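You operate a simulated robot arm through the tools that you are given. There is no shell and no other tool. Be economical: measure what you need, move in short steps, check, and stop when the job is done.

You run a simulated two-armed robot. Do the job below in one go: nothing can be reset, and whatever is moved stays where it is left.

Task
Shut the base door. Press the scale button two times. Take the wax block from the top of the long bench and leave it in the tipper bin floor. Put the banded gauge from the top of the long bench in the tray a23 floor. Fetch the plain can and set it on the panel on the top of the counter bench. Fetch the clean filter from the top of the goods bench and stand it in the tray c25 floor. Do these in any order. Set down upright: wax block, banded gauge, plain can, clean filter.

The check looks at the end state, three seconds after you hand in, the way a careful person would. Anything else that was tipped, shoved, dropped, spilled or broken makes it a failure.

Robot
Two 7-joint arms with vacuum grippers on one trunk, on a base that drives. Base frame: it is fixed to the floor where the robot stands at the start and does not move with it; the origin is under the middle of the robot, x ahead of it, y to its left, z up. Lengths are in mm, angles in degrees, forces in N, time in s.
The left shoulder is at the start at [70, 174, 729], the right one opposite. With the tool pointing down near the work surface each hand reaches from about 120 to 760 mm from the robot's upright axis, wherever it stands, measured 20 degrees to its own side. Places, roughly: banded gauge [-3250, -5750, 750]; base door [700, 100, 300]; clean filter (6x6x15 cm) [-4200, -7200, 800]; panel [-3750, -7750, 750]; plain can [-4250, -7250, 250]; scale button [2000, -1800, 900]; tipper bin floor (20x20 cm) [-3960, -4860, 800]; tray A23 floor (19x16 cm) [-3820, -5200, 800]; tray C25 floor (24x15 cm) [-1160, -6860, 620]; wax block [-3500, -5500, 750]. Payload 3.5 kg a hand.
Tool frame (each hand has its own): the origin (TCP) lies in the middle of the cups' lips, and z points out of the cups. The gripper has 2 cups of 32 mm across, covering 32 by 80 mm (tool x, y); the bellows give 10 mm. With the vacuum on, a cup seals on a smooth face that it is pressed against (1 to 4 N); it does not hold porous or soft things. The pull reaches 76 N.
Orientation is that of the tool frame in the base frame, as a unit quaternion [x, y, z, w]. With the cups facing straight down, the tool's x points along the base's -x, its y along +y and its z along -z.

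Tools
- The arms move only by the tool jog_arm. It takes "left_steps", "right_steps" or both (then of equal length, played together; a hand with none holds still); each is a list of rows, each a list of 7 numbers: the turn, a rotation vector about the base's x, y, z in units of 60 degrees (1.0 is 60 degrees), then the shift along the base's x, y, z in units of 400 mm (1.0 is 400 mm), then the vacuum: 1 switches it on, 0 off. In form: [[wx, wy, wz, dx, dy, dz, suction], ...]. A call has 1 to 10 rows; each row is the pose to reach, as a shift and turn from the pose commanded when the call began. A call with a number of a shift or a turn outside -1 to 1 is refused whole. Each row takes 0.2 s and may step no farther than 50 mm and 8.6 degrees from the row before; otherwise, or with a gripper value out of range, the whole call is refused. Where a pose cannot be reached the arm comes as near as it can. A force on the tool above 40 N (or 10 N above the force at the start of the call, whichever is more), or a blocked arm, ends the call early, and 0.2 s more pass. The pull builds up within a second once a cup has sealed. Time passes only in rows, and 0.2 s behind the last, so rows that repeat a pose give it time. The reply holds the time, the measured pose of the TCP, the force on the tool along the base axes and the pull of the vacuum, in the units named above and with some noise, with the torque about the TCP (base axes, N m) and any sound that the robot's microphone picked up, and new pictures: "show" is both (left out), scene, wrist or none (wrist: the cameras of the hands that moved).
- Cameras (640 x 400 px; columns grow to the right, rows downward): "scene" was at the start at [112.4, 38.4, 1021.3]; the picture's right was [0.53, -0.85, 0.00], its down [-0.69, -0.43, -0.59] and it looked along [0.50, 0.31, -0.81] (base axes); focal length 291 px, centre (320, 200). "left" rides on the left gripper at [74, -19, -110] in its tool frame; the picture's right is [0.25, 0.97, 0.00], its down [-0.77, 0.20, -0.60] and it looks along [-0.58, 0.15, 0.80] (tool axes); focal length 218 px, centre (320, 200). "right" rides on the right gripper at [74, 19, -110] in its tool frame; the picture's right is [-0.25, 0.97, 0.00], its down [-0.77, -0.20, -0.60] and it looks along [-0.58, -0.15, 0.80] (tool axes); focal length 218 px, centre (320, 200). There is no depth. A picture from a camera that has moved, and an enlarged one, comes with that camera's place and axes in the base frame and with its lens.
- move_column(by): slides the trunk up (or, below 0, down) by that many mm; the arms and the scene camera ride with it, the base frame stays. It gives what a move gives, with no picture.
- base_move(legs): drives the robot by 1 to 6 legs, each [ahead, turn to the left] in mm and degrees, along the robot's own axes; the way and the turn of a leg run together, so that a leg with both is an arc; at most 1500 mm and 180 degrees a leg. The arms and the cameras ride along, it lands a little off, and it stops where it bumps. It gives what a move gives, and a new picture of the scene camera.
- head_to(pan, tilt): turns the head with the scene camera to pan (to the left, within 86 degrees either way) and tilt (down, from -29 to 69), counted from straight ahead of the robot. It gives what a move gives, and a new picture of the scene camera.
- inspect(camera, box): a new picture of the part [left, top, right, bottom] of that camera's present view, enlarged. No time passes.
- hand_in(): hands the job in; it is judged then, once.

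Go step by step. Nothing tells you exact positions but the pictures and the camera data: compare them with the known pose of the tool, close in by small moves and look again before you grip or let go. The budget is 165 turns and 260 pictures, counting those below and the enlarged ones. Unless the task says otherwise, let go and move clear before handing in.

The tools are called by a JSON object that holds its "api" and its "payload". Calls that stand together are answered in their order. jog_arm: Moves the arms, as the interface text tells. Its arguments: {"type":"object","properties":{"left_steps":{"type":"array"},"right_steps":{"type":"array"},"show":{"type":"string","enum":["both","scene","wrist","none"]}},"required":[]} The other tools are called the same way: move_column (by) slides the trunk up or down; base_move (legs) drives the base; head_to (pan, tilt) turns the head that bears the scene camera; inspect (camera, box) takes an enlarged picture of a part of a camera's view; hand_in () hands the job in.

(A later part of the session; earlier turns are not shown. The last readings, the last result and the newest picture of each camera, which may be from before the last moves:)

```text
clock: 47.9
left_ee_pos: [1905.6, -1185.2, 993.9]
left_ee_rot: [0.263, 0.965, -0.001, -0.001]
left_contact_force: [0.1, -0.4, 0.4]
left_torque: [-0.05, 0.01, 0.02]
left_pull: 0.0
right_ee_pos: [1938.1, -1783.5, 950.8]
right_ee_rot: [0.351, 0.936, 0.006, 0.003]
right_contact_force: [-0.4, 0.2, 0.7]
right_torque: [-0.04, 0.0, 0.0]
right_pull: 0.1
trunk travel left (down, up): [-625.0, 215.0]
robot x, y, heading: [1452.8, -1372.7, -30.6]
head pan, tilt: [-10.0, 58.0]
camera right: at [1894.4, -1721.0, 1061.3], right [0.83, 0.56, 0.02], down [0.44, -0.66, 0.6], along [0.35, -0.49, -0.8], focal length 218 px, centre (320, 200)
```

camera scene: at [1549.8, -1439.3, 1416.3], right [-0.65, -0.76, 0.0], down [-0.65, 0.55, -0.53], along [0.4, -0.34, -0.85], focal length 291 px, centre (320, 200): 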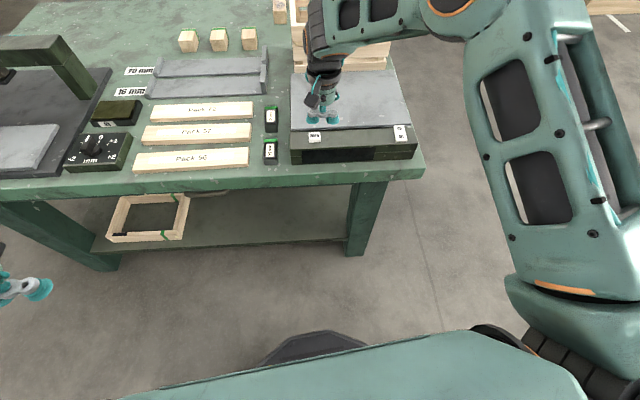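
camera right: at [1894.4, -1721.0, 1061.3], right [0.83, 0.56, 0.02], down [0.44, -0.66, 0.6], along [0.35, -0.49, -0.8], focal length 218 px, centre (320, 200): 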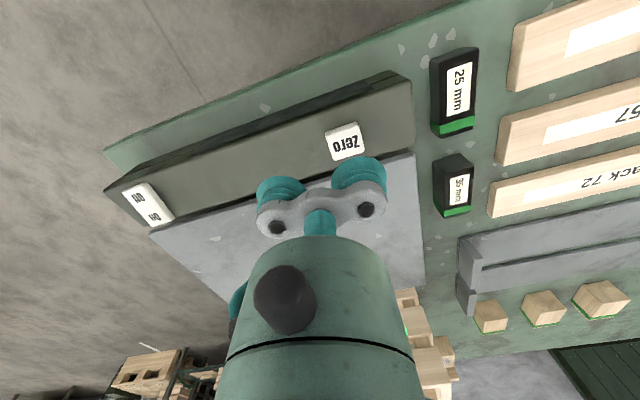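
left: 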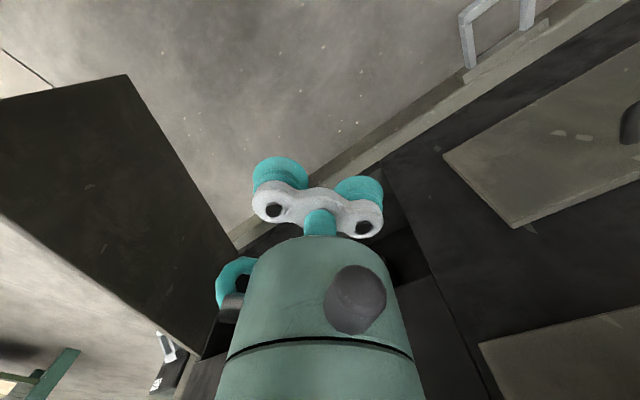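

Both presses clicked. I'll retract the arm, back away and look around for the route to the far benches.

{"api": "jog_arm", "payload": {"right_steps": [[0, 0, 0, -0.11, 0, 0, 0], [0, 0, 0, -0.22, 0, 0, 0], [0, 0, 0.05, -0.33, 0, 0, 0], [0, 0, 0.1, -0.44, 0.04, 0, 0], [0, 0, 0.18, -0.55, 0.08, 0, 0], [0, 0, 0.18, -0.62, 0.13, 0, 0]], "show": "none"}}

{"api": "base_move", "payload": {"legs": [[-500, 0], [0, -110]]}}

{"api": "head_to", "payload": {"pan": 0, "tilt": 12}}

```text
clock: 49.3
left_ee_pos: [1907.4, -1183.6, 993.3]
left_ee_rot: [0.263, 0.965, -0.001, 0.001]
left_contact_force: [0.8, 0.6, 0.5]
left_torque: [-0.03, -0.03, 0.01]
left_pull: 0.0
right_ee_pos: [1689.3, -1731.3, 949.5]
right_ee_rot: [0.262, 0.965, 0.006, 0.004]
right_contact_force: [0.2, 0.0, 0.8]
right_torque: [-0.03, -0.01, -0.03]
right_pull: 0.0
trunk travel left (down, up): [-625.0, 215.0]
robot x, y, heading: [1449.8, -1371.8, -30.8]
head pan, tilt: [-10.0, 58.0]
```

```text
clock: 56.8
left_ee_pos: [1059.0, -1605.4, 993.6]
left_ee_rot: [0.935, 0.356, 0.0, 0.0]
left_contact_force: [0.7, -0.3, 0.0]
left_torque: [0.04, -0.04, 0.01]
left_pull: 0.1
right_ee_pos: [603.9, -1234.4, 948.9]
right_ee_rot: [0.934, 0.357, 0.0, 0.007]
right_contact_force: [-0.3, -0.4, -0.4]
right_torque: [-0.03, 0.01, 0.02]
right_pull: 0.0
trunk travel left (down, up): [-625.0, 215.0]
robot x, y, heading: [1023.3, -1114.5, -138.1]
head pan, tilt: [-10.0, 58.0]
camera scene: at [926.7, -1186.8, 1416.4], right [-0.53, 0.85, 0.0], down [0.72, 0.45, -0.53], along [-0.45, -0.28, -0.85], focal length 291 px, centre (320, 200)
```

scene: 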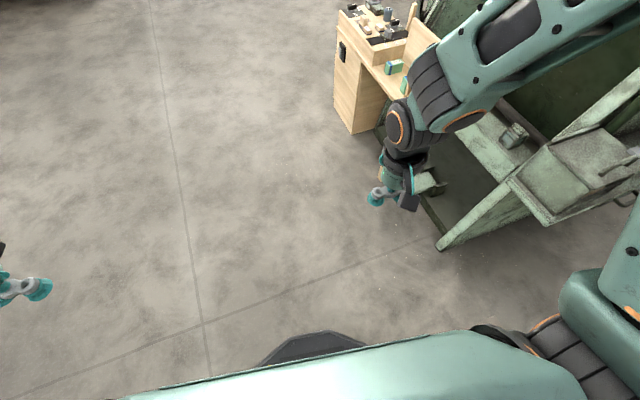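

```text
clock: 57.9
left_ee_pos: [1059.3, -1605.9, 992.8]
left_ee_rot: [0.935, 0.356, 0.001, -0.001]
left_contact_force: [0.2, 0.3, 0.0]
left_torque: [0.01, 0.02, -0.02]
left_pull: 0.0
right_ee_pos: [603.6, -1233.2, 948.6]
right_ee_rot: [0.934, 0.356, 0.001, 0.007]
right_contact_force: [0.0, 0.2, -0.5]
right_torque: [0.02, -0.03, 0.0]
right_pull: 0.1
trunk travel left (down, up): [-625.0, 215.0]
robot x, y, heading: [1020.4, -1118.7, -138.5]
head pan, tilt: [0.0, 12.0]
camera scene: at [915.7, -1212.7, 1485.2], right [-0.67, 0.75, 0.0], down [0.16, 0.14, -0.98], along [-0.73, -0.65, -0.21], focal length 291 px, centre (320, 200)
```

scene: 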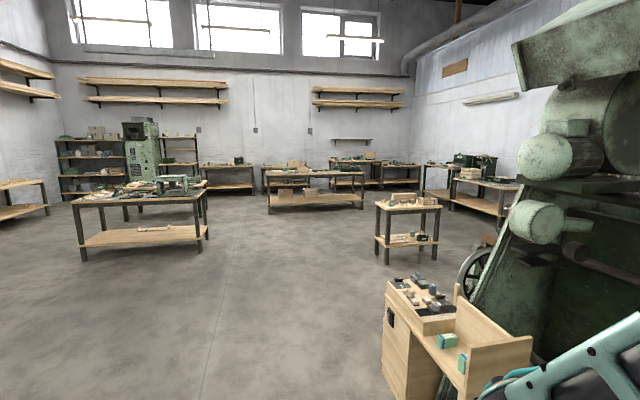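

I can see the big hall: the long bench is straight ahead in the distance, around pixel (310, 175). I'll drive in stages, giving the desk and machine on the right some room.

{"api": "base_move", "payload": {"legs": [[0, 13.5], [1500, 0], [0, -15], [1500, 0]]}}

```text
clock: 74.3
left_ee_pos: [-1013.9, -3813.2, 992.7]
left_ee_rot: [0.94, 0.34, 0.001, -0.001]
left_contact_force: [-0.3, 0.7, 0.4]
left_torque: [0.0, 0.01, 0.02]
left_pull: 0.1
right_ee_pos: [-1453.8, -3425.7, 948.7]
right_ee_rot: [0.94, 0.341, 0.0, 0.007]
right_contact_force: [-0.2, 0.3, 0.4]
right_torque: [0.02, 0.02, -0.01]
right_pull: 0.1
trunk travel left (down, up): [-625.0, 215.0]
robot x, y, heading: [-1035.4, -3324.3, -140.4]
head pan, tilt: [0.0, 12.0]
camera scene: at [-1143.0, -3415.7, 1485.3], right [-0.64, 0.77, 0.0], down [0.16, 0.13, -0.98], along [-0.75, -0.63, -0.21], focal length 291 px, centre (320, 200)
```

scene: 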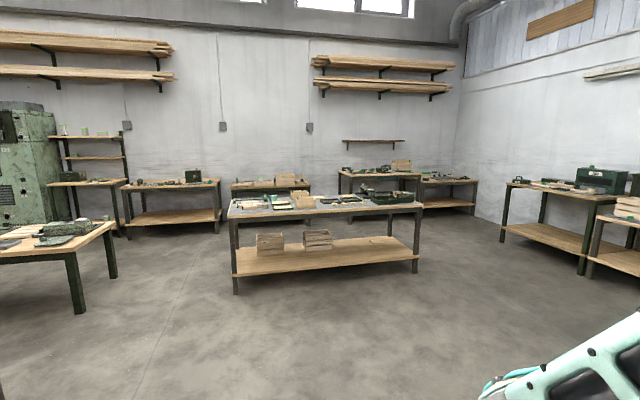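

The long bench is straight ahead, its front edge running from about (−2594, −5720) to (−4136, −4543). I'll drive to about 0.7 m in front of its left half.

{"api": "base_move", "payload": {"legs": [[1450, 0], [750, 0], [0, 13]]}}

{"api": "head_to", "payload": {"pan": 0, "tilt": 40}}

```text
clock: 85.9
left_ee_pos: [-2577.8, -5203.8, 993.4]
left_ee_rot: [0.895, 0.447, 0.0, 0.0]
left_contact_force: [-0.3, -0.4, 0.3]
left_torque: [0.02, 0.02, -0.02]
left_pull: 0.1
right_ee_pos: [-3096.9, -4927.8, 949.2]
right_ee_rot: [0.894, 0.448, 0.002, 0.008]
right_contact_force: [0.4, 0.5, 0.2]
right_torque: [0.01, -0.01, -0.04]
right_pull: 0.1
trunk travel left (down, up): [-625.0, 215.0]
robot x, y, heading: [-2704.7, -4732.2, -126.8]
head pan, tilt: [0.0, 12.0]
camera scene: at [-2796.1, -4847.1, 1485.3], right [-0.8, 0.6, 0.0], down [0.12, 0.17, -0.98], along [-0.59, -0.78, -0.21], focal length 291 px, centre (320, 200)
```

scene: 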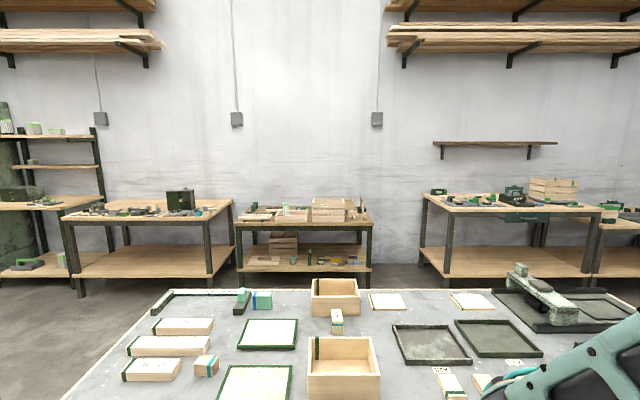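

```text
clock: 86.8
left_ee_pos: [-2578.6, -5205.3, 993.8]
left_ee_rot: [0.895, 0.446, 0.0, -0.001]
left_contact_force: [0.9, -0.1, 0.2]
left_torque: [-0.01, 0.01, 0.02]
left_pull: 0.1
right_ee_pos: [-3096.8, -4928.4, 948.8]
right_ee_rot: [0.894, 0.448, 0.002, 0.008]
right_contact_force: [-0.6, 0.3, 0.4]
right_torque: [0.01, 0.02, 0.0]
right_pull: 0.1
trunk travel left (down, up): [-625.0, 215.0]
robot x, y, heading: [-2710.6, -4732.6, -126.8]
head pan, tilt: [0.0, 40.0]
camera scene: at [-2791.3, -4840.6, 1440.9], right [-0.8, 0.6, 0.0], down [0.39, 0.51, -0.77], along [-0.46, -0.61, -0.64], focal length 291 px, centre (320, 200)
```

scene: 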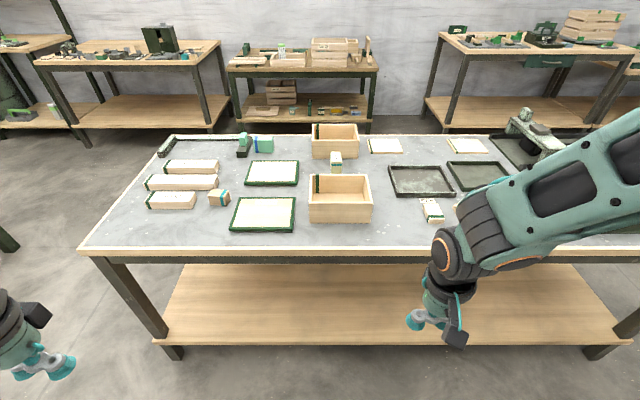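

{"api": "inspect", "payload": {"camera": "scene", "box": [130, 120, 390, 260]}}

{"api": "inspect", "payload": {"camera": "scene", "box": [360, 100, 640, 250]}}

```text
2.46 times, centred on (260, 190) of scene
camera zoom: at [-2791.3, -4840.6, 1440.9], right [-0.8, 0.6, 0.0], down [0.39, 0.51, -0.77], along [-0.46, -0.61, -0.64], focal length 715 px, centre (468, 225)
```

zoom: 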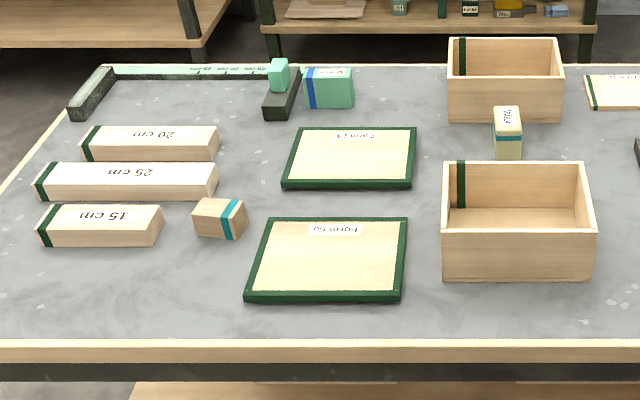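

```text
2.29 times, centred on (500, 175) of scene
camera zoom: at [-2791.3, -4840.6, 1440.9], right [-0.8, 0.6, 0.0], down [0.39, 0.51, -0.77], along [-0.46, -0.61, -0.64], focal length 664 px, centre (-91, 257)
```

zoom: 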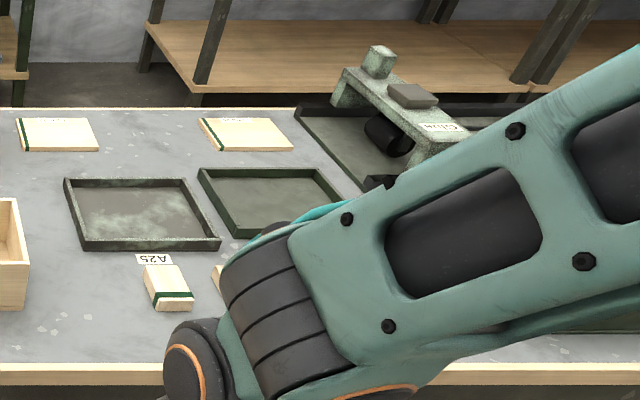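

The labels face the other side, and the wax block (standing, pale) and banded gauge lie nearer the back. There's a wide aisle behind, so I'll drive around the left end of the bench.

{"api": "base_move", "payload": {"legs": [[0, 81.5], [1080, 0], [0, -70.2], [1163, 0], [0, -27.6]]}}

{"api": "head_to", "payload": {"pan": 0, "tilt": 15}}

```text
clock: 105.8
left_ee_pos: [-2551.8, -7068.9, 993.2]
left_ee_rot: [0.957, 0.29, 0.0, -0.001]
left_contact_force: [-0.8, -0.1, 0.6]
left_torque: [0.02, 0.0, 0.0]
left_pull: 0.2
right_ee_pos: [-2950.4, -6637.6, 948.9]
right_ee_rot: [0.956, 0.292, 0.0, 0.007]
right_contact_force: [-0.4, 0.3, -0.6]
right_torque: [0.01, 0.0, -0.01]
right_pull: 0.1
trunk travel left (down, up): [-625.0, 215.0]
robot x, y, heading: [-2519.3, -6579.9, -146.3]
head pan, tilt: [0.0, 40.0]
camera scene: at [-2632.6, -6655.8, 1440.8], right [-0.56, 0.83, 0.0], down [0.53, 0.36, -0.77], along [-0.64, -0.43, -0.64], focal length 291 px, centre (320, 200)
```

scene: 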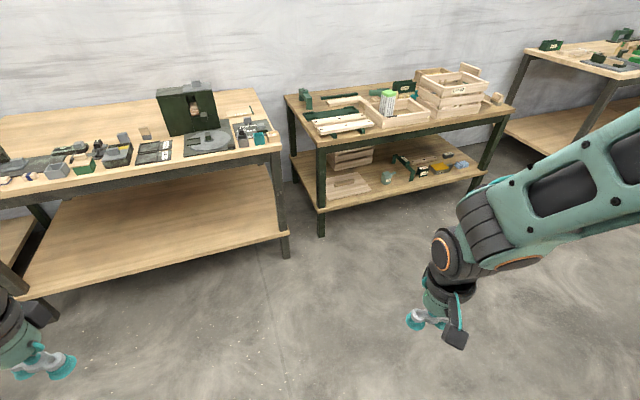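

```text
clock: 106.7
left_ee_pos: [-2550.6, -7070.0, 993.5]
left_ee_rot: [0.957, 0.291, 0.0, -0.001]
left_contact_force: [0.7, 0.5, 0.2]
left_torque: [0.02, -0.01, 0.0]
left_pull: 0.0
right_ee_pos: [-2950.5, -6637.7, 948.3]
right_ee_rot: [0.957, 0.291, 0.0, 0.007]
right_contact_force: [0.7, 0.6, -0.4]
right_torque: [-0.03, 0.02, -0.04]
right_pull: 0.1
trunk travel left (down, up): [-625.0, 215.0]
robot x, y, heading: [-2518.3, -6581.2, -146.1]
head pan, tilt: [0.0, 15.0]
camera scene: at [-2639.5, -6660.6, 1480.3], right [-0.56, 0.83, 0.0], down [0.22, 0.14, -0.97], along [-0.8, -0.54, -0.26], focal length 291 px, centre (320, 200)
```

scene: 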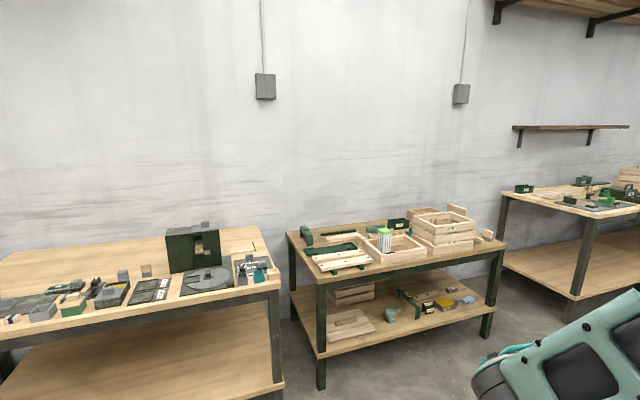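

The goods bench (filter in a crate, can on the lower shelf) and the counter bench are in view. I'll first go along the aisle to face the long bench from behind.

{"api": "base_move", "payload": {"legs": [[0, 4.3], [677, 0], [0, -75.3], [1015, 0], [0, -90.3]]}}

{"api": "head_to", "payload": {"pan": -5, "tilt": 50}}

```text
clock: 122.8
left_ee_pos: [-3996.9, -5885.0, 993.4]
left_ee_rot: [-0.452, 0.892, 0.001, 0.0]
left_contact_force: [0.0, -0.2, 0.4]
left_torque: [0.0, 0.0, -0.03]
left_pull: 0.1
right_ee_pos: [-3474.3, -6155.3, 948.5]
right_ee_rot: [-0.452, 0.892, 0.007, -0.002]
right_contact_force: [0.2, 0.5, 0.4]
right_torque: [0.01, 0.02, 0.0]
right_pull: 0.0
trunk travel left (down, up): [-625.0, 215.0]
robot x, y, heading: [-3858.6, -6356.6, 53.6]
head pan, tilt: [0.0, 15.0]
camera scene: at [-3774.3, -6241.2, 1480.4], right [0.81, -0.59, 0.0], down [-0.15, -0.21, -0.97], along [0.57, 0.78, -0.26], focal length 291 px, centre (320, 200)
```

scene: 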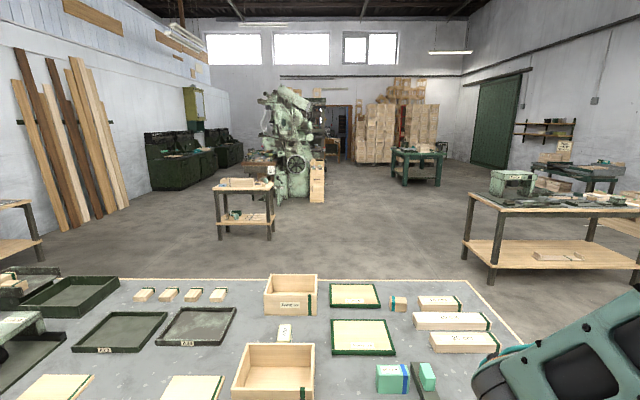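

```text
clock: 123.8
left_ee_pos: [-3996.7, -5886.6, 993.1]
left_ee_rot: [-0.452, 0.892, -0.001, 0.001]
left_contact_force: [0.6, -0.3, 0.5]
left_torque: [0.03, -0.03, 0.02]
left_pull: 0.1
right_ee_pos: [-3476.3, -6156.7, 948.2]
right_ee_rot: [-0.452, 0.892, 0.007, -0.003]
right_contact_force: [0.0, -0.6, 0.2]
right_torque: [0.02, 0.0, -0.02]
right_pull: 0.0
trunk travel left (down, up): [-625.0, 215.0]
robot x, y, heading: [-3859.6, -6355.6, 53.5]
head pan, tilt: [-5.0, 50.0]
camera scene: at [-3778.8, -6258.5, 1426.7], right [0.75, -0.66, 0.0], down [-0.51, -0.58, -0.64], along [0.42, 0.48, -0.77], focal length 291 px, centre (320, 200)
```

scene: 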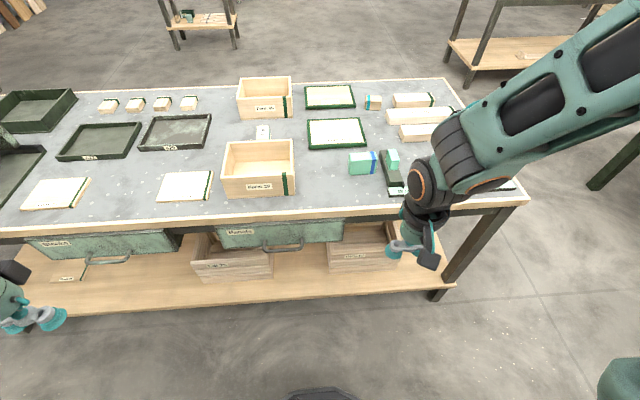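

{"api": "inspect", "payload": {"camera": "scene", "box": [220, 60, 480, 220]}}

{"api": "inspect", "payload": {"camera": "scene", "box": [0, 70, 240, 220]}}

```text
2.46 times, centred on (350, 140) of scene
camera zoom: at [-3778.8, -6258.5, 1426.7], right [0.75, -0.66, 0.0], down [-0.51, -0.58, -0.64], along [0.42, 0.48, -0.77], focal length 715 px, centre (246, 348)
```

zoom: 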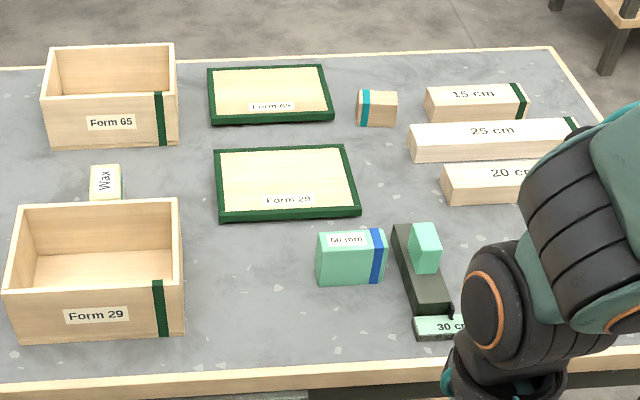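

```text
2.67 times, centred on (120, 145) of scene
camera zoom: at [-3778.8, -6258.5, 1426.7], right [0.75, -0.66, 0.0], down [-0.51, -0.58, -0.64], along [0.42, 0.48, -0.77], focal length 775 px, centre (853, 347)
```

zoom: 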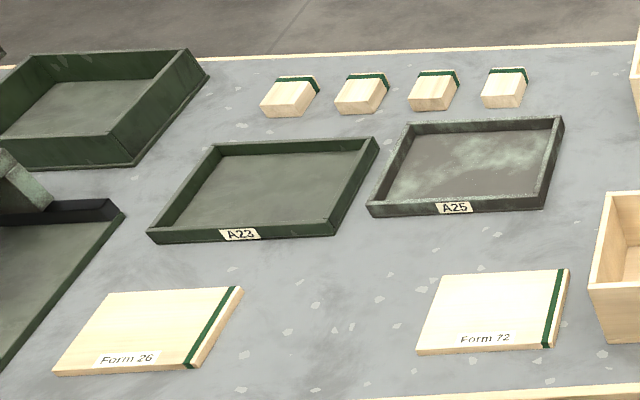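

The teal "mm" block with the blue band is the banded gauge, and the block marked "Wax" sits between the crates; bench top ≈ z 790. A23 and the dark green bin are on the left. I'll move closer.

{"api": "base_move", "payload": {"legs": [[190, 0]]}}

{"api": "inspect", "payload": {"camera": "right", "box": [0, 0, 640, 400]}}

```text
clock: 125.4
left_ee_pos: [-3885.0, -5735.0, 993.5]
left_ee_rot: [-0.451, 0.893, -0.001, -0.001]
left_contact_force: [-0.3, 0.4, -0.3]
left_torque: [0.03, -0.03, 0.01]
left_pull: 0.0
right_ee_pos: [-3364.5, -6005.9, 948.3]
right_ee_rot: [-0.452, 0.892, 0.007, -0.002]
right_contact_force: [-0.1, -0.3, -0.1]
right_torque: [-0.02, -0.01, 0.0]
right_pull: 0.1
trunk travel left (down, up): [-625.0, 215.0]
robot x, y, heading: [-3752.0, -6205.2, 53.5]
head pan, tilt: [-5.0, 50.0]
camera scene: at [-3667.7, -6107.5, 1426.7], right [0.75, -0.66, 0.0], down [-0.51, -0.58, -0.64], along [0.42, 0.48, -0.77], focal length 291 px, centre (320, 200)
```

scene: 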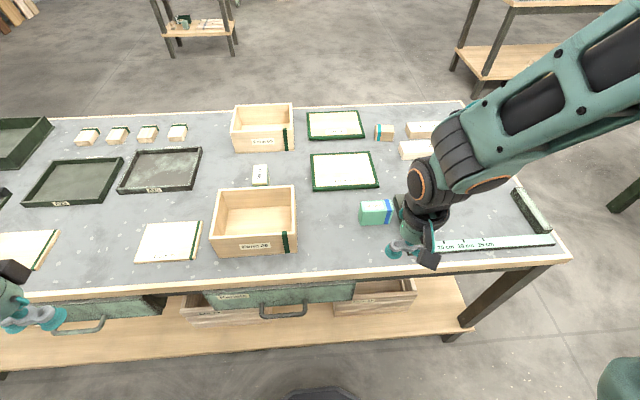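

```text
1.00 times, centred on (320, 200) of right
camera zoom: at [-3421.0, -6053.9, 1059.1], right [-0.63, 0.78, 0.01], down [0.62, 0.5, 0.6], along [0.46, 0.39, -0.8], focal length 218 px, centre (320, 200)
```

zoom: 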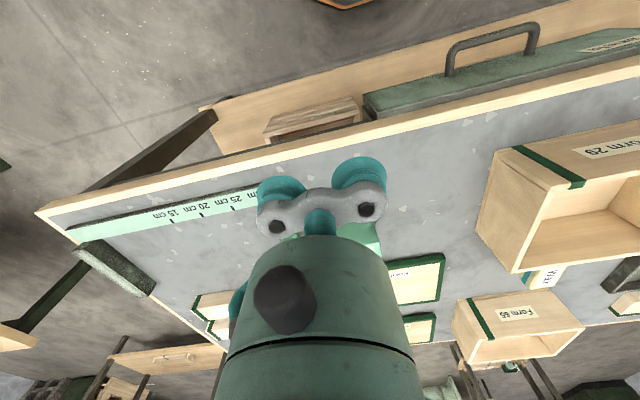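

{"api": "inspect", "payload": {"camera": "scene", "box": [220, 140, 460, 270]}}

```text
2.67 times, centred on (340, 205) of scene
camera zoom: at [-3667.7, -6107.5, 1426.7], right [0.75, -0.66, 0.0], down [-0.51, -0.58, -0.64], along [0.42, 0.48, -0.77], focal length 775 px, centre (267, 187)
```

zoom: 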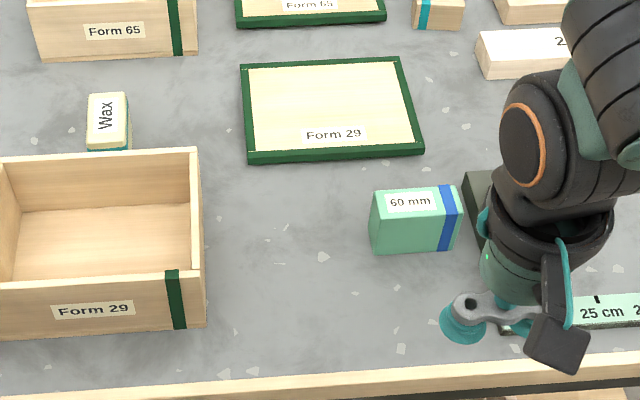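

The gauge's top centre is about (−3250, −5850, 834). I'll bring the right hand above it and check.

{"api": "jog_arm", "payload": {"right_steps": [[0, 0, -0.03, 0.06, 0.08, 0, 0], [0, 0, -0.03, 0.12, 0.16, 0, 0], [0, 0, -0.03, 0.18, 0.24, 0, 0], [0, 0, -0.03, 0.24, 0.32, 0, 0], [0, 0, -0.03, 0.285, 0.39, -0.03, 0], [0, 0, -0.03, 0.285, 0.39, -0.13, 0], [0, 0, -0.03, 0.285, 0.39, -0.22, 0]]}}

{"api": "inspect", "payload": {"camera": "scene", "box": [320, 150, 480, 250]}}

```text
clock: 127.0
left_ee_pos: [-3885.1, -5734.4, 993.6]
left_ee_rot: [-0.451, 0.892, -0.002, -0.001]
left_contact_force: [-0.4, 0.6, 0.6]
left_torque: [0.01, 0.01, 0.0]
left_pull: 0.0
right_ee_pos: [-3249.2, -5849.2, 858.8]
right_ee_rot: [-0.438, 0.899, 0.006, -0.001]
right_contact_force: [0.5, 0.8, 0.0]
right_torque: [-0.01, -0.01, 0.0]
right_pull: 0.1
trunk travel left (down, up): [-625.0, 215.0]
robot x, y, heading: [-3750.9, -6208.4, 53.4]
head pan, tilt: [-5.0, 50.0]
camera scene: at [-3666.8, -6106.5, 1426.6], right [0.75, -0.66, 0.0], down [-0.51, -0.58, -0.64], along [0.42, 0.48, -0.77], focal length 291 px, centre (320, 200)
camera right: at [-3308.5, -5896.0, 969.5], right [-0.61, 0.8, 0.01], down [0.64, 0.48, 0.6], along [0.47, 0.38, -0.8], focal length 218 px, centre (320, 200)
```

scene: 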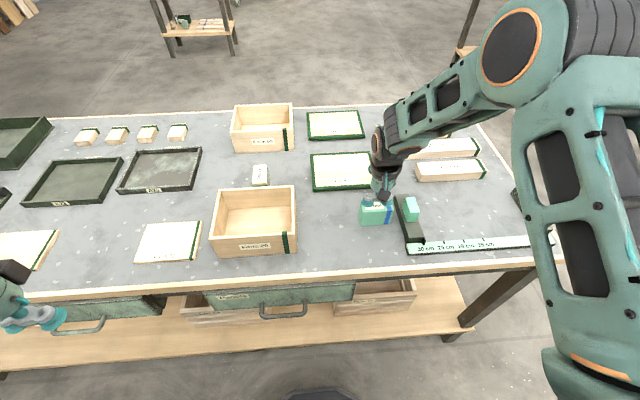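
right: 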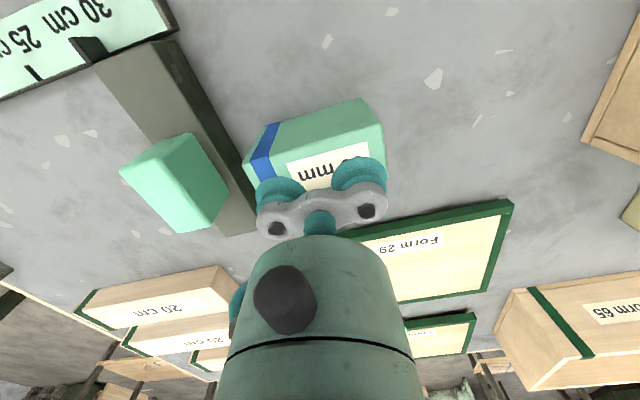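

```text
4.00 times, centred on (400, 200) of scene
camera zoom: at [-3666.8, -6106.5, 1426.6], right [0.75, -0.66, 0.0], down [-0.51, -0.58, -0.64], along [0.42, 0.48, -0.77], focal length 1162 px, centre (0, 200)
```

zoom: 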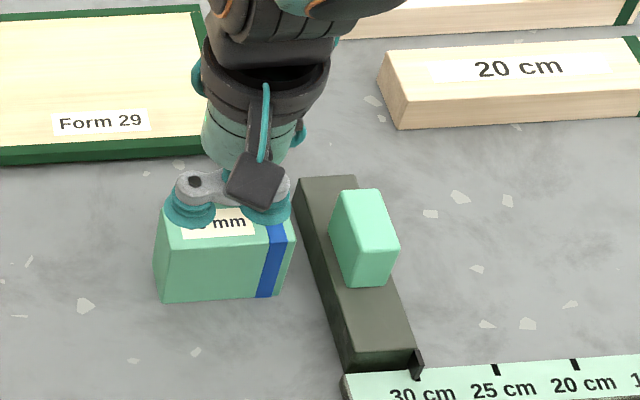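

The cups are centred over the gauge's label. I'll lower, apply vacuum and press lightly.

{"api": "jog_arm", "payload": {"right_steps": [[0, 0, 0, 0, 0, -0.04, 1], [0, 0, 0, 0, 0, -0.06, 1], [0, 0, 0, 0, 0, -0.068, 1], [0, 0, 0, 0, 0, -0.075, 1], [0, 0, 0, 0, 0, -0.075, 1], [0, 0, 0, 0, 0, -0.075, 1]], "show": "none"}}

```text
clock: 127.5
left_ee_pos: [-3885.9, -5736.2, 993.9]
left_ee_rot: [-0.451, 0.892, 0.0, 0.001]
left_contact_force: [0.6, 0.3, -0.9]
left_torque: [0.01, 0.02, -0.01]
left_pull: 0.0
right_ee_pos: [-3248.0, -5846.3, 849.2]
right_ee_rot: [-0.437, 0.899, 0.012, 0.006]
right_contact_force: [-0.9, -3.3, 26.6]
right_torque: [-0.03, 0.08, 0.05]
right_pull: 0.0
trunk travel left (down, up): [-625.0, 215.0]
robot x, y, heading: [-3747.8, -6205.8, 53.6]
head pan, tilt: [-5.0, 50.0]
stopped in row 2 (right hand): the force on the tool passed its limit (the readings are from after the stop); the commanded pose is now the measured one
```

The top is higher than I estimated (~z 855). I'll ease up a few mm with the vacuum on and check the pull.

{"api": "jog_arm", "payload": {"right_steps": [[0, 0, 0, 0, 0, 0.006, 1], [0, 0, 0, 0, 0, 0.008, 1], [0, 0, 0, 0, 0, 0.008, 1], [0, 0, 0, 0, 0, 0.008, 1], [0, 0, 0, 0, 0, 0.008, 1], [0, 0, 0, 0, 0, 0.008, 1]], "show": "none"}}

```text
clock: 128.9
left_ee_pos: [-3885.1, -5736.5, 992.6]
left_ee_rot: [-0.45, 0.893, -0.002, 0.0]
left_contact_force: [-0.2, 0.3, -0.1]
left_torque: [0.01, -0.01, -0.01]
left_pull: 0.0
right_ee_pos: [-3248.1, -5846.3, 848.6]
right_ee_rot: [-0.437, 0.899, 0.01, 0.004]
right_contact_force: [1.6, -1.7, 6.8]
right_torque: [0.04, 0.06, -0.02]
right_pull: 0.0
trunk travel left (down, up): [-625.0, 215.0]
robot x, y, heading: [-3747.6, -6203.1, 53.9]
head pan, tilt: [-5.0, 50.0]
```

{"api": "jog_arm", "payload": {"right_steps": [[0, 0, 0, 0, 0, 0.005, 1], [0, 0, 0, 0, 0, 0.01, 1], [0, 0, 0, 0, 0, 0.01, 1], [0, 0, 0, 0, 0, 0.01, 1], [0, 0, 0, 0, 0, 0.01, 1]]}}

{"api": "inspect", "payload": {"camera": "scene", "box": [320, 150, 480, 250]}}

```text
clock: 130.1
left_ee_pos: [-3884.6, -5735.0, 994.7]
left_ee_rot: [-0.451, 0.892, -0.001, 0.001]
left_contact_force: [-0.1, 0.5, 0.4]
left_torque: [0.03, -0.02, -0.05]
left_pull: 0.0
right_ee_pos: [-3247.4, -5848.1, 851.9]
right_ee_rot: [-0.437, 0.899, 0.01, 0.004]
right_contact_force: [-1.0, -1.5, 3.7]
right_torque: [-0.01, -0.01, 0.01]
right_pull: 0.0
trunk travel left (down, up): [-625.0, 215.0]
robot x, y, heading: [-3749.6, -6207.3, 53.8]
head pan, tilt: [-5.0, 50.0]
camera scene: at [-3668.1, -6107.9, 1426.7], right [0.75, -0.66, 0.0], down [-0.51, -0.57, -0.64], along [0.42, 0.48, -0.77], focal length 291 px, centre (320, 200)
camera right: at [-3307.8, -5894.2, 962.6], right [-0.61, 0.8, 0.02], down [0.64, 0.47, 0.61], along [0.48, 0.38, -0.79], focal length 218 px, centre (320, 200)
```

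scene: 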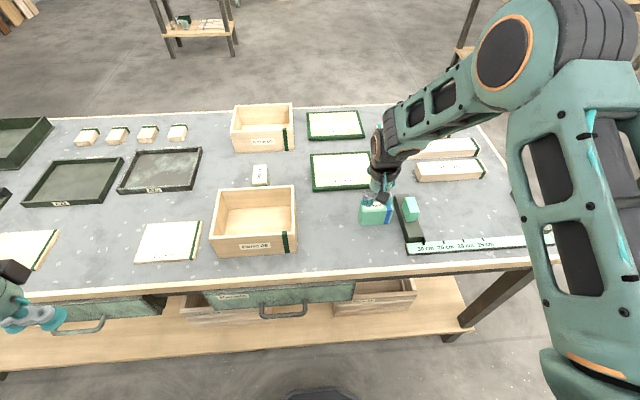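
right: 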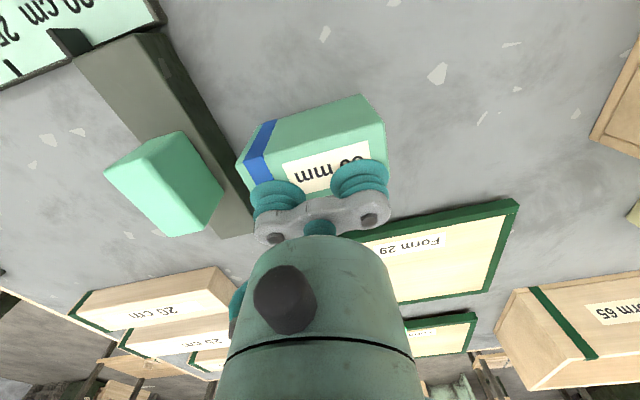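

```text
4.00 times, centred on (400, 200) of scene
camera zoom: at [-3668.1, -6107.9, 1426.7], right [0.75, -0.66, 0.0], down [-0.51, -0.57, -0.64], along [0.42, 0.48, -0.77], focal length 1162 px, centre (0, 200)
```

zoom: 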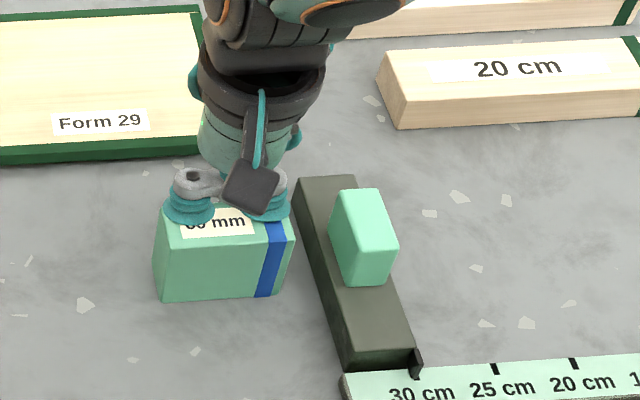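

The cups are overhanging the block's back edge. I'll lift, shift about 16 mm toward the robot and press again.

{"api": "jog_arm", "payload": {"right_steps": [[0, 0, 0, 0, 0, 0.03, 1], [0, 0, 0, -0.0275, -0.03, 0.03, 1], [0, 0, 0, -0.0275, -0.03, 0.015, 1], [0, 0, 0, -0.0275, -0.03, 0.005, 1], [0, 0, 0, -0.0275, -0.03, 0, 1], [0, 0, 0, -0.0275, -0.03, 0, 1], [0, 0, 0, -0.0275, -0.03, 0, 1], [0, 0, 0, -0.0275, -0.03, 0, 1]], "show": "wrist"}}

```text
clock: 131.2
left_ee_pos: [-3885.6, -5736.5, 994.2]
left_ee_rot: [-0.45, 0.893, 0.0, 0.001]
left_contact_force: [-0.3, 0.9, 0.4]
left_torque: [-0.02, -0.01, 0.0]
left_pull: 0.0
right_ee_pos: [-3258.6, -5857.0, 859.7]
right_ee_rot: [-0.437, 0.899, 0.012, 0.009]
right_contact_force: [-2.9, -5.2, 19.7]
right_torque: [-0.4, 0.32, 0.18]
right_pull: 75.5
trunk travel left (down, up): [-625.0, 215.0]
robot x, y, heading: [-3752.3, -6206.9, 53.6]
head pan, tilt: [-5.0, 50.0]
stopped in row 5 (right hand): the force on the tool passed its limit (the readings are from after the stop); the commanded pose is now the measured one
camera right: at [-3318.1, -5905.6, 968.3], right [-0.6, 0.8, 0.02], down [0.63, 0.46, 0.62], along [0.49, 0.39, -0.78], focal length 218 px, centre (320, 200)
```

right: 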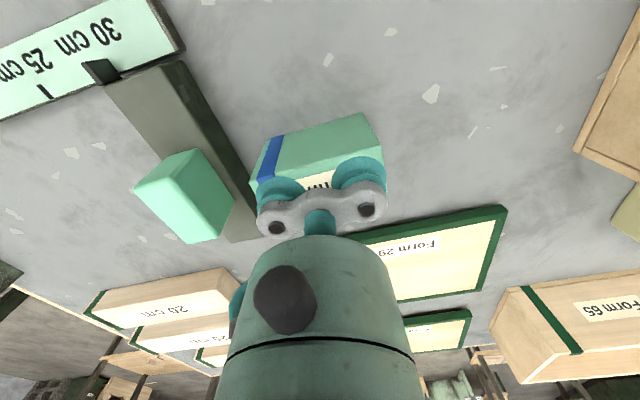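

Sealed with full pull. I'll lift it.

{"api": "jog_arm", "payload": {"right_steps": [[0, 0, 0, 0, 0, 0.03, 1], [0, 0, 0, 0, 0, 0.1, 1], [0, 0, 0, 0, 0, 0.2, 1], [0, 0, 0, 0, 0, 0.25, 1]]}}

```text
clock: 132.2
left_ee_pos: [-3886.0, -5734.6, 994.2]
left_ee_rot: [-0.451, 0.893, -0.001, 0.0]
left_contact_force: [0.4, 0.0, 0.7]
left_torque: [0.02, 0.0, -0.02]
left_pull: 0.1
right_ee_pos: [-3255.5, -5856.5, 960.0]
right_ee_rot: [-0.437, 0.899, 0.011, 0.007]
right_contact_force: [-0.1, -0.1, -5.0]
right_torque: [0.0, 0.02, 0.0]
right_pull: 75.3
trunk travel left (down, up): [-625.0, 215.0]
robot x, y, heading: [-3748.5, -6201.7, 53.6]
head pan, tilt: [-5.0, 50.0]
camera scene: at [-3667.6, -6107.4, 1426.6], right [0.75, -0.66, 0.0], down [-0.51, -0.57, -0.64], along [0.42, 0.48, -0.77], focal length 291 px, centre (320, 200)
camera right: at [-3315.8, -5904.4, 1067.1], right [-0.6, 0.8, 0.02], down [0.63, 0.46, 0.62], along [0.48, 0.39, -0.79], focal length 218 px, centre (320, 200)
```

scene: 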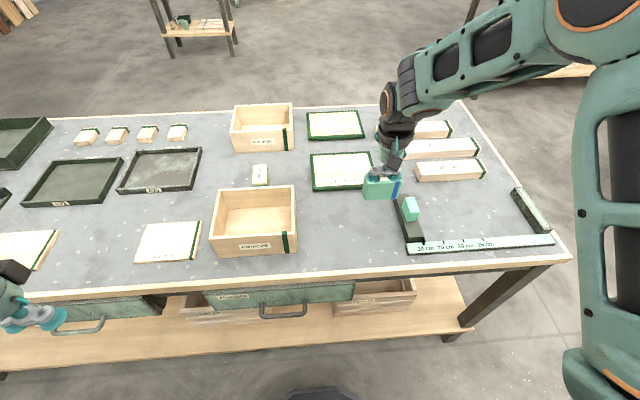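
right: 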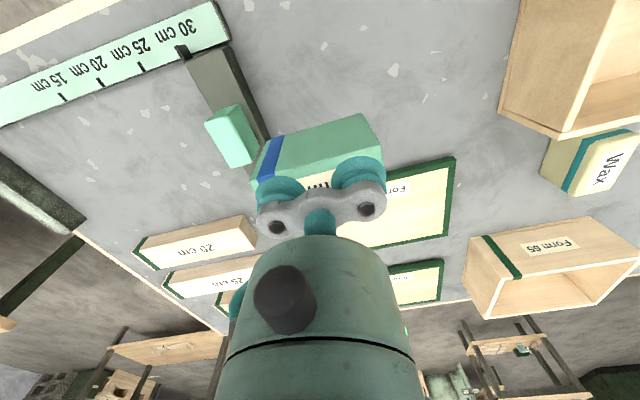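

The gauge is held. Next is the wax block (top centre ≈ (−3415, −5572, 863)), too short for both cups, so I'll use only the left hand's right cup; moving the left hand over.

{"api": "jog_arm", "payload": {"left_steps": [[0, 0, 0, 0.11, 0.04, 0, 0], [0, 0, 0, 0.22, 0.08, 0, 0], [0, 0, 0, 0.33, 0.12, 0, 0], [0, 0, 0, 0.44, 0.16, 0, 0], [0, 0, 0, 0.55, 0.2, 0, 0], [0, 0, 0, 0.66, 0.25, 0, 0], [0, 0, 0, 0.77, 0.3, 0, 0], [0, 0, 0, 0.88, 0.35, 0, 0], [0, 0, 0, 0.99, 0.38, 0, 0]], "show": "none"}}

{"api": "jog_arm", "payload": {"left_steps": [[0, 0, 0, 0.06, 0.03, -0.05, 0], [0, 0, 0, 0.1375, 0.0625, -0.1, 0], [0, 0, 0, 0.1375, 0.0625, -0.2, 0]]}}

```text
clock: 134.2
left_ee_pos: [-3487.3, -5584.7, 990.1]
left_ee_rot: [-0.451, 0.893, 0.0, -0.002]
left_contact_force: [0.1, -0.3, -0.7]
left_torque: [-0.02, 0.01, -0.02]
left_pull: 0.1
right_ee_pos: [-3253.3, -5855.7, 956.1]
right_ee_rot: [-0.437, 0.9, 0.012, 0.006]
right_contact_force: [0.6, 0.1, -4.9]
right_torque: [-0.06, 0.03, -0.03]
right_pull: 76.0
trunk travel left (down, up): [-625.0, 215.0]
robot x, y, heading: [-3751.2, -6202.8, 53.3]
head pan, tilt: [-5.0, 50.0]
```

```text
clock: 135.0
left_ee_pos: [-3433.5, -5556.5, 911.4]
left_ee_rot: [-0.451, 0.892, 0.0, 0.001]
left_contact_force: [1.1, -0.3, -0.8]
left_torque: [0.01, -0.02, 0.03]
left_pull: 0.0
right_ee_pos: [-3254.9, -5854.5, 958.5]
right_ee_rot: [-0.437, 0.899, 0.011, 0.007]
right_contact_force: [-0.4, 0.7, -5.1]
right_torque: [-0.03, 0.02, 0.0]
right_pull: 75.4
trunk travel left (down, up): [-625.0, 215.0]
robot x, y, heading: [-3748.0, -6206.2, 53.5]
head pan, tilt: [-5.0, 50.0]
camera scene: at [-3668.1, -6106.5, 1426.7], right [0.75, -0.66, 0.0], down [-0.51, -0.58, -0.64], along [0.43, 0.48, -0.77], focal length 291 px, centre (320, 200)
camera left: at [-3463.6, -5625.9, 1023.2], right [-0.93, 0.37, 0.0], down [0.29, 0.74, 0.6], along [0.22, 0.56, -0.8], focal length 218 px, centre (320, 200)
```

scene: 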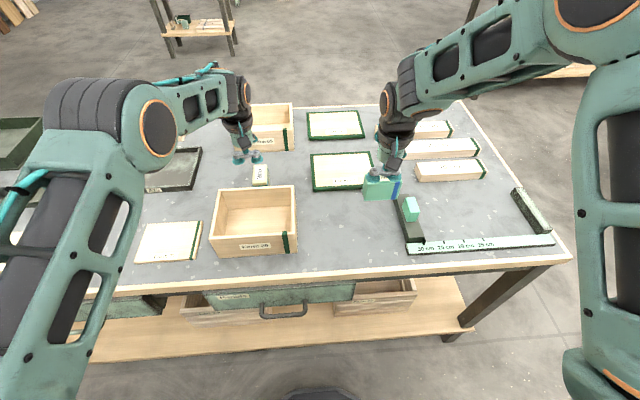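
left: 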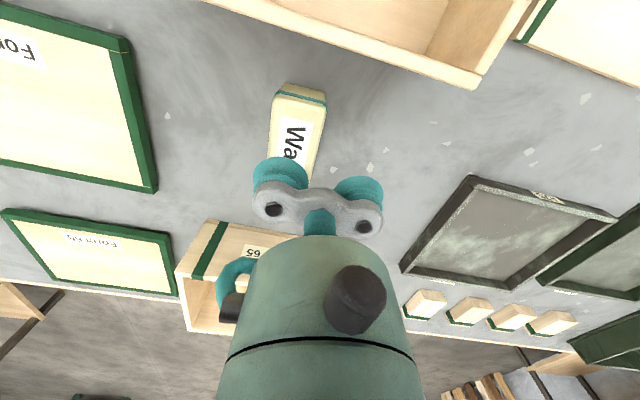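

The right cup is nearly over the wax block's centre. I'll nudge it and descend gently with the vacuum on.

{"api": "jog_arm", "payload": {"left_steps": [[0, 0, 0, -0.011, -0.01, -0.05, 1], [0, 0, 0, -0.011, -0.01, -0.085, 1], [0, 0, 0, -0.011, -0.01, -0.1, 1], [0, 0, 0, -0.011, -0.01, -0.11, 1], [0, 0, 0, -0.011, -0.01, -0.118, 1], [0, 0, 0, -0.011, -0.01, -0.126, 1], [0, 0, 0, -0.011, -0.01, -0.126, 1], [0, 0, 0, -0.011, -0.01, -0.126, 1]], "show": "wrist"}}

```text
clock: 136.8
left_ee_pos: [-3438.0, -5562.2, 861.7]
left_ee_rot: [-0.451, 0.892, -0.001, 0.0]
left_contact_force: [-0.1, 0.4, 0.4]
left_torque: [0.03, -0.04, -0.01]
left_pull: 0.1
right_ee_pos: [-3254.1, -5855.6, 957.8]
right_ee_rot: [-0.437, 0.9, 0.011, 0.007]
right_contact_force: [0.6, -0.4, -4.3]
right_torque: [-0.04, -0.01, -0.01]
right_pull: 76.0
trunk travel left (down, up): [-625.0, 215.0]
robot x, y, heading: [-3745.8, -6206.3, 53.6]
head pan, tilt: [-5.0, 50.0]
camera left: at [-3466.8, -5630.9, 973.7], right [-0.93, 0.37, 0.0], down [0.3, 0.74, 0.6], along [0.22, 0.56, -0.8], focal length 218 px, centre (320, 200)
```

left: 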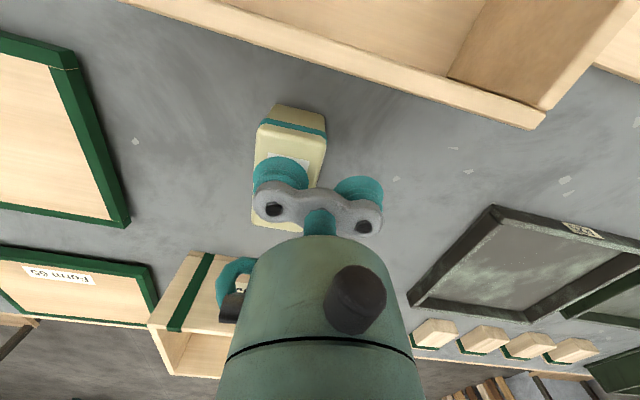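

No contact yet; the block is lower and a bit longer than I thought. I'll shift 15 mm deeper toward its centre and continue down.

{"api": "jog_arm", "payload": {"left_steps": [[0, 0, 0, 0.022, 0.03, 0, 1], [0, 0, 0, 0.022, 0.03, -0.01, 1], [0, 0, 0, 0.022, 0.03, -0.02, 1], [0, 0, 0, 0.022, 0.03, -0.028, 1], [0, 0, 0, 0.022, 0.03, -0.036, 1], [0, 0, 0, 0.022, 0.03, -0.044, 1], [0, 0, 0, 0.022, 0.03, -0.052, 1], [0, 0, 0, 0.022, 0.03, -0.06, 1], [0, 0, 0, 0.022, 0.03, -0.06, 1]], "show": "wrist"}}

```text
clock: 138.5
left_ee_pos: [-3428.1, -5548.2, 847.5]
left_ee_rot: [-0.451, 0.893, 0.003, 0.005]
left_contact_force: [-2.6, -2.8, 13.3]
left_torque: [-0.66, -0.62, -0.04]
left_pull: 38.3
right_ee_pos: [-3255.4, -5858.1, 957.9]
right_ee_rot: [-0.438, 0.899, 0.012, 0.007]
right_contact_force: [0.3, 0.4, -4.9]
right_torque: [-0.03, -0.02, 0.02]
right_pull: 75.5
trunk travel left (down, up): [-625.0, 215.0]
robot x, y, heading: [-3747.1, -6207.5, 53.4]
head pan, tilt: [-5.0, 50.0]
stopped in row 8 (left hand): the force on the tool passed its limit (the readings are from after the stop); the commanded pose is now the measured one
camera left: at [-3458.6, -5619.3, 957.4], right [-0.93, 0.37, 0.0], down [0.29, 0.74, 0.61], along [0.23, 0.57, -0.79], focal length 218 px, centre (320, 200)
```

left: 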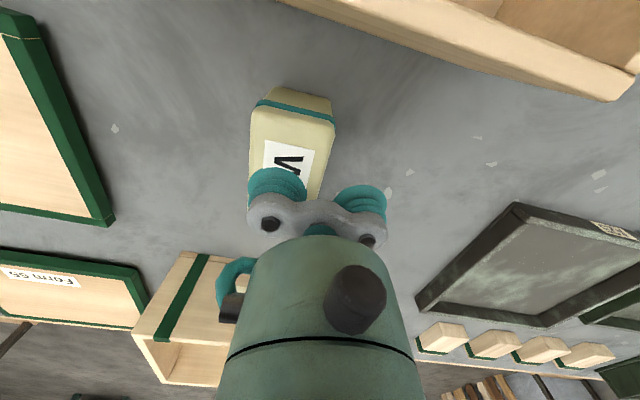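

Sealed on one cup (38 N). Lifting.

{"api": "jog_arm", "payload": {"left_steps": [[0, 0, 0, 0, 0, 0.02, 1], [0, 0, 0, 0, 0, 0.06, 1], [0, 0, 0, 0, 0, 0.14, 1], [0, 0, 0, 0, 0, 0.24, 1], [0, 0, 0, 0, 0, 0.34, 1]]}}

```text
clock: 139.7
left_ee_pos: [-3428.5, -5549.2, 981.9]
left_ee_rot: [-0.452, 0.892, 0.002, 0.003]
left_contact_force: [0.0, 0.0, -2.0]
left_torque: [-0.53, -0.72, 0.01]
left_pull: 37.6
right_ee_pos: [-3255.3, -5856.3, 958.8]
right_ee_rot: [-0.437, 0.9, 0.012, 0.007]
right_contact_force: [-1.9, -0.6, -4.7]
right_torque: [0.02, 0.01, 0.0]
right_pull: 76.0
trunk travel left (down, up): [-625.0, 215.0]
robot x, y, heading: [-3749.7, -6206.7, 53.5]
head pan, tilt: [-5.0, 50.0]
camera scene: at [-3667.6, -6108.1, 1426.7], right [0.75, -0.66, 0.0], down [-0.51, -0.57, -0.64], along [0.42, 0.48, -0.77], focal length 291 px, centre (320, 200)
camera left: at [-3458.3, -5618.9, 1092.3], right [-0.93, 0.37, 0.0], down [0.29, 0.74, 0.61], along [0.23, 0.56, -0.79], focal length 218 px, centre (320, 200)
```

scene: 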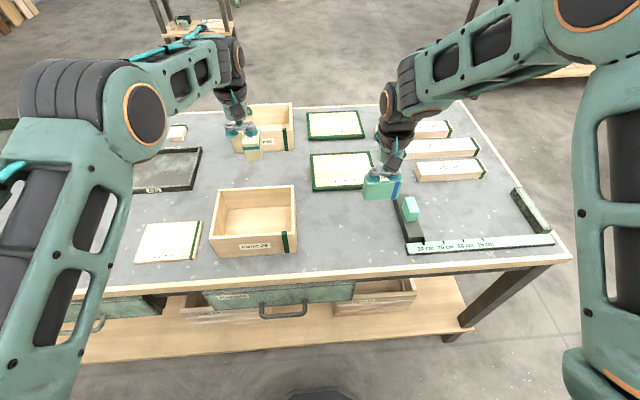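
left: 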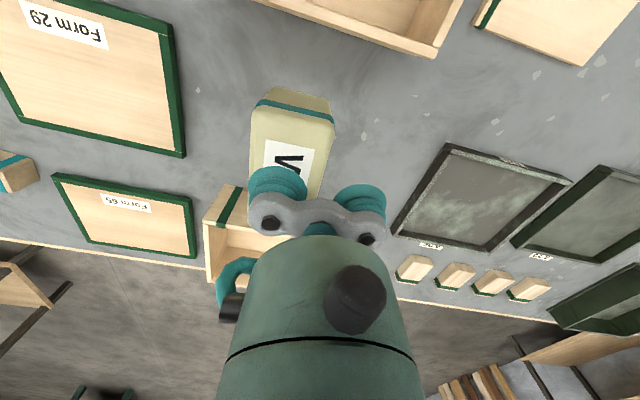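

Both items are held. I'll raise and retract both hands, then shift the base left along the bench to reach tray A23 with the right hand.

{"api": "jog_arm", "payload": {"left_steps": [[0, 0, 0, 0, 0, 0.1, 1], [0, 0, 0, -0.06, -0.08, 0.13, 1], [0, 0, 0, -0.12, -0.16, 0.13, 1], [0, 0, 0, -0.18, -0.24, 0.13, 1], [0, 0, 0, -0.24, -0.32, 0.13, 1], [0, 0, 0, -0.3, -0.4, 0.13, 1]], "right_steps": [[0, 0, 0, 0, 0, 0.1, 1], [0, 0, 0, -0.06, -0.08, 0.18, 1], [0, 0, 0, -0.12, -0.16, 0.18, 1], [0, 0, 0, -0.16, -0.22, 0.18, 1], [0, 0, 0, -0.2, -0.28, 0.18, 1], [0, 0, 0, -0.2, -0.28, 0.18, 1]], "show": "none"}}

{"api": "base_move", "payload": {"legs": [[-60, 0], [0, 88], [680, 0], [0, -88]]}}

```text
refused: row 2 steps farther than a row can; nothing moved
```

```text
clock: 151.4
left_ee_pos: [-4026.1, -5193.1, 981.6]
left_ee_rot: [-0.472, 0.882, 0.001, 0.003]
left_contact_force: [0.0, 0.4, -1.6]
left_torque: [-0.5, -0.71, 0.01]
left_pull: 37.7
right_ee_pos: [-3836.7, -5491.5, 957.5]
right_ee_rot: [-0.458, 0.889, 0.012, 0.006]
right_contact_force: [-0.7, 0.8, 0.1]
right_torque: [-0.01, -0.01, 0.01]
right_pull: 0.0
trunk travel left (down, up): [-625.0, 215.0]
robot x, y, heading: [-4313.8, -5863.3, 56.4]
head pan, tilt: [-5.0, 50.0]
camera scene: at [-4237.9, -5762.0, 1426.6], right [0.78, -0.62, 0.0], down [-0.48, -0.6, -0.64], along [0.4, 0.5, -0.77], focal length 291 px, centre (320, 200)
```

scene: 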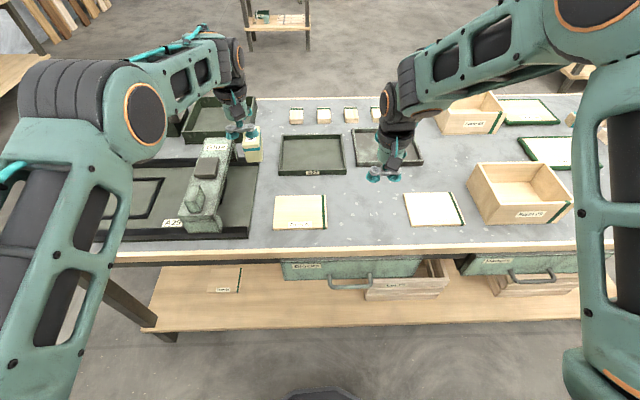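

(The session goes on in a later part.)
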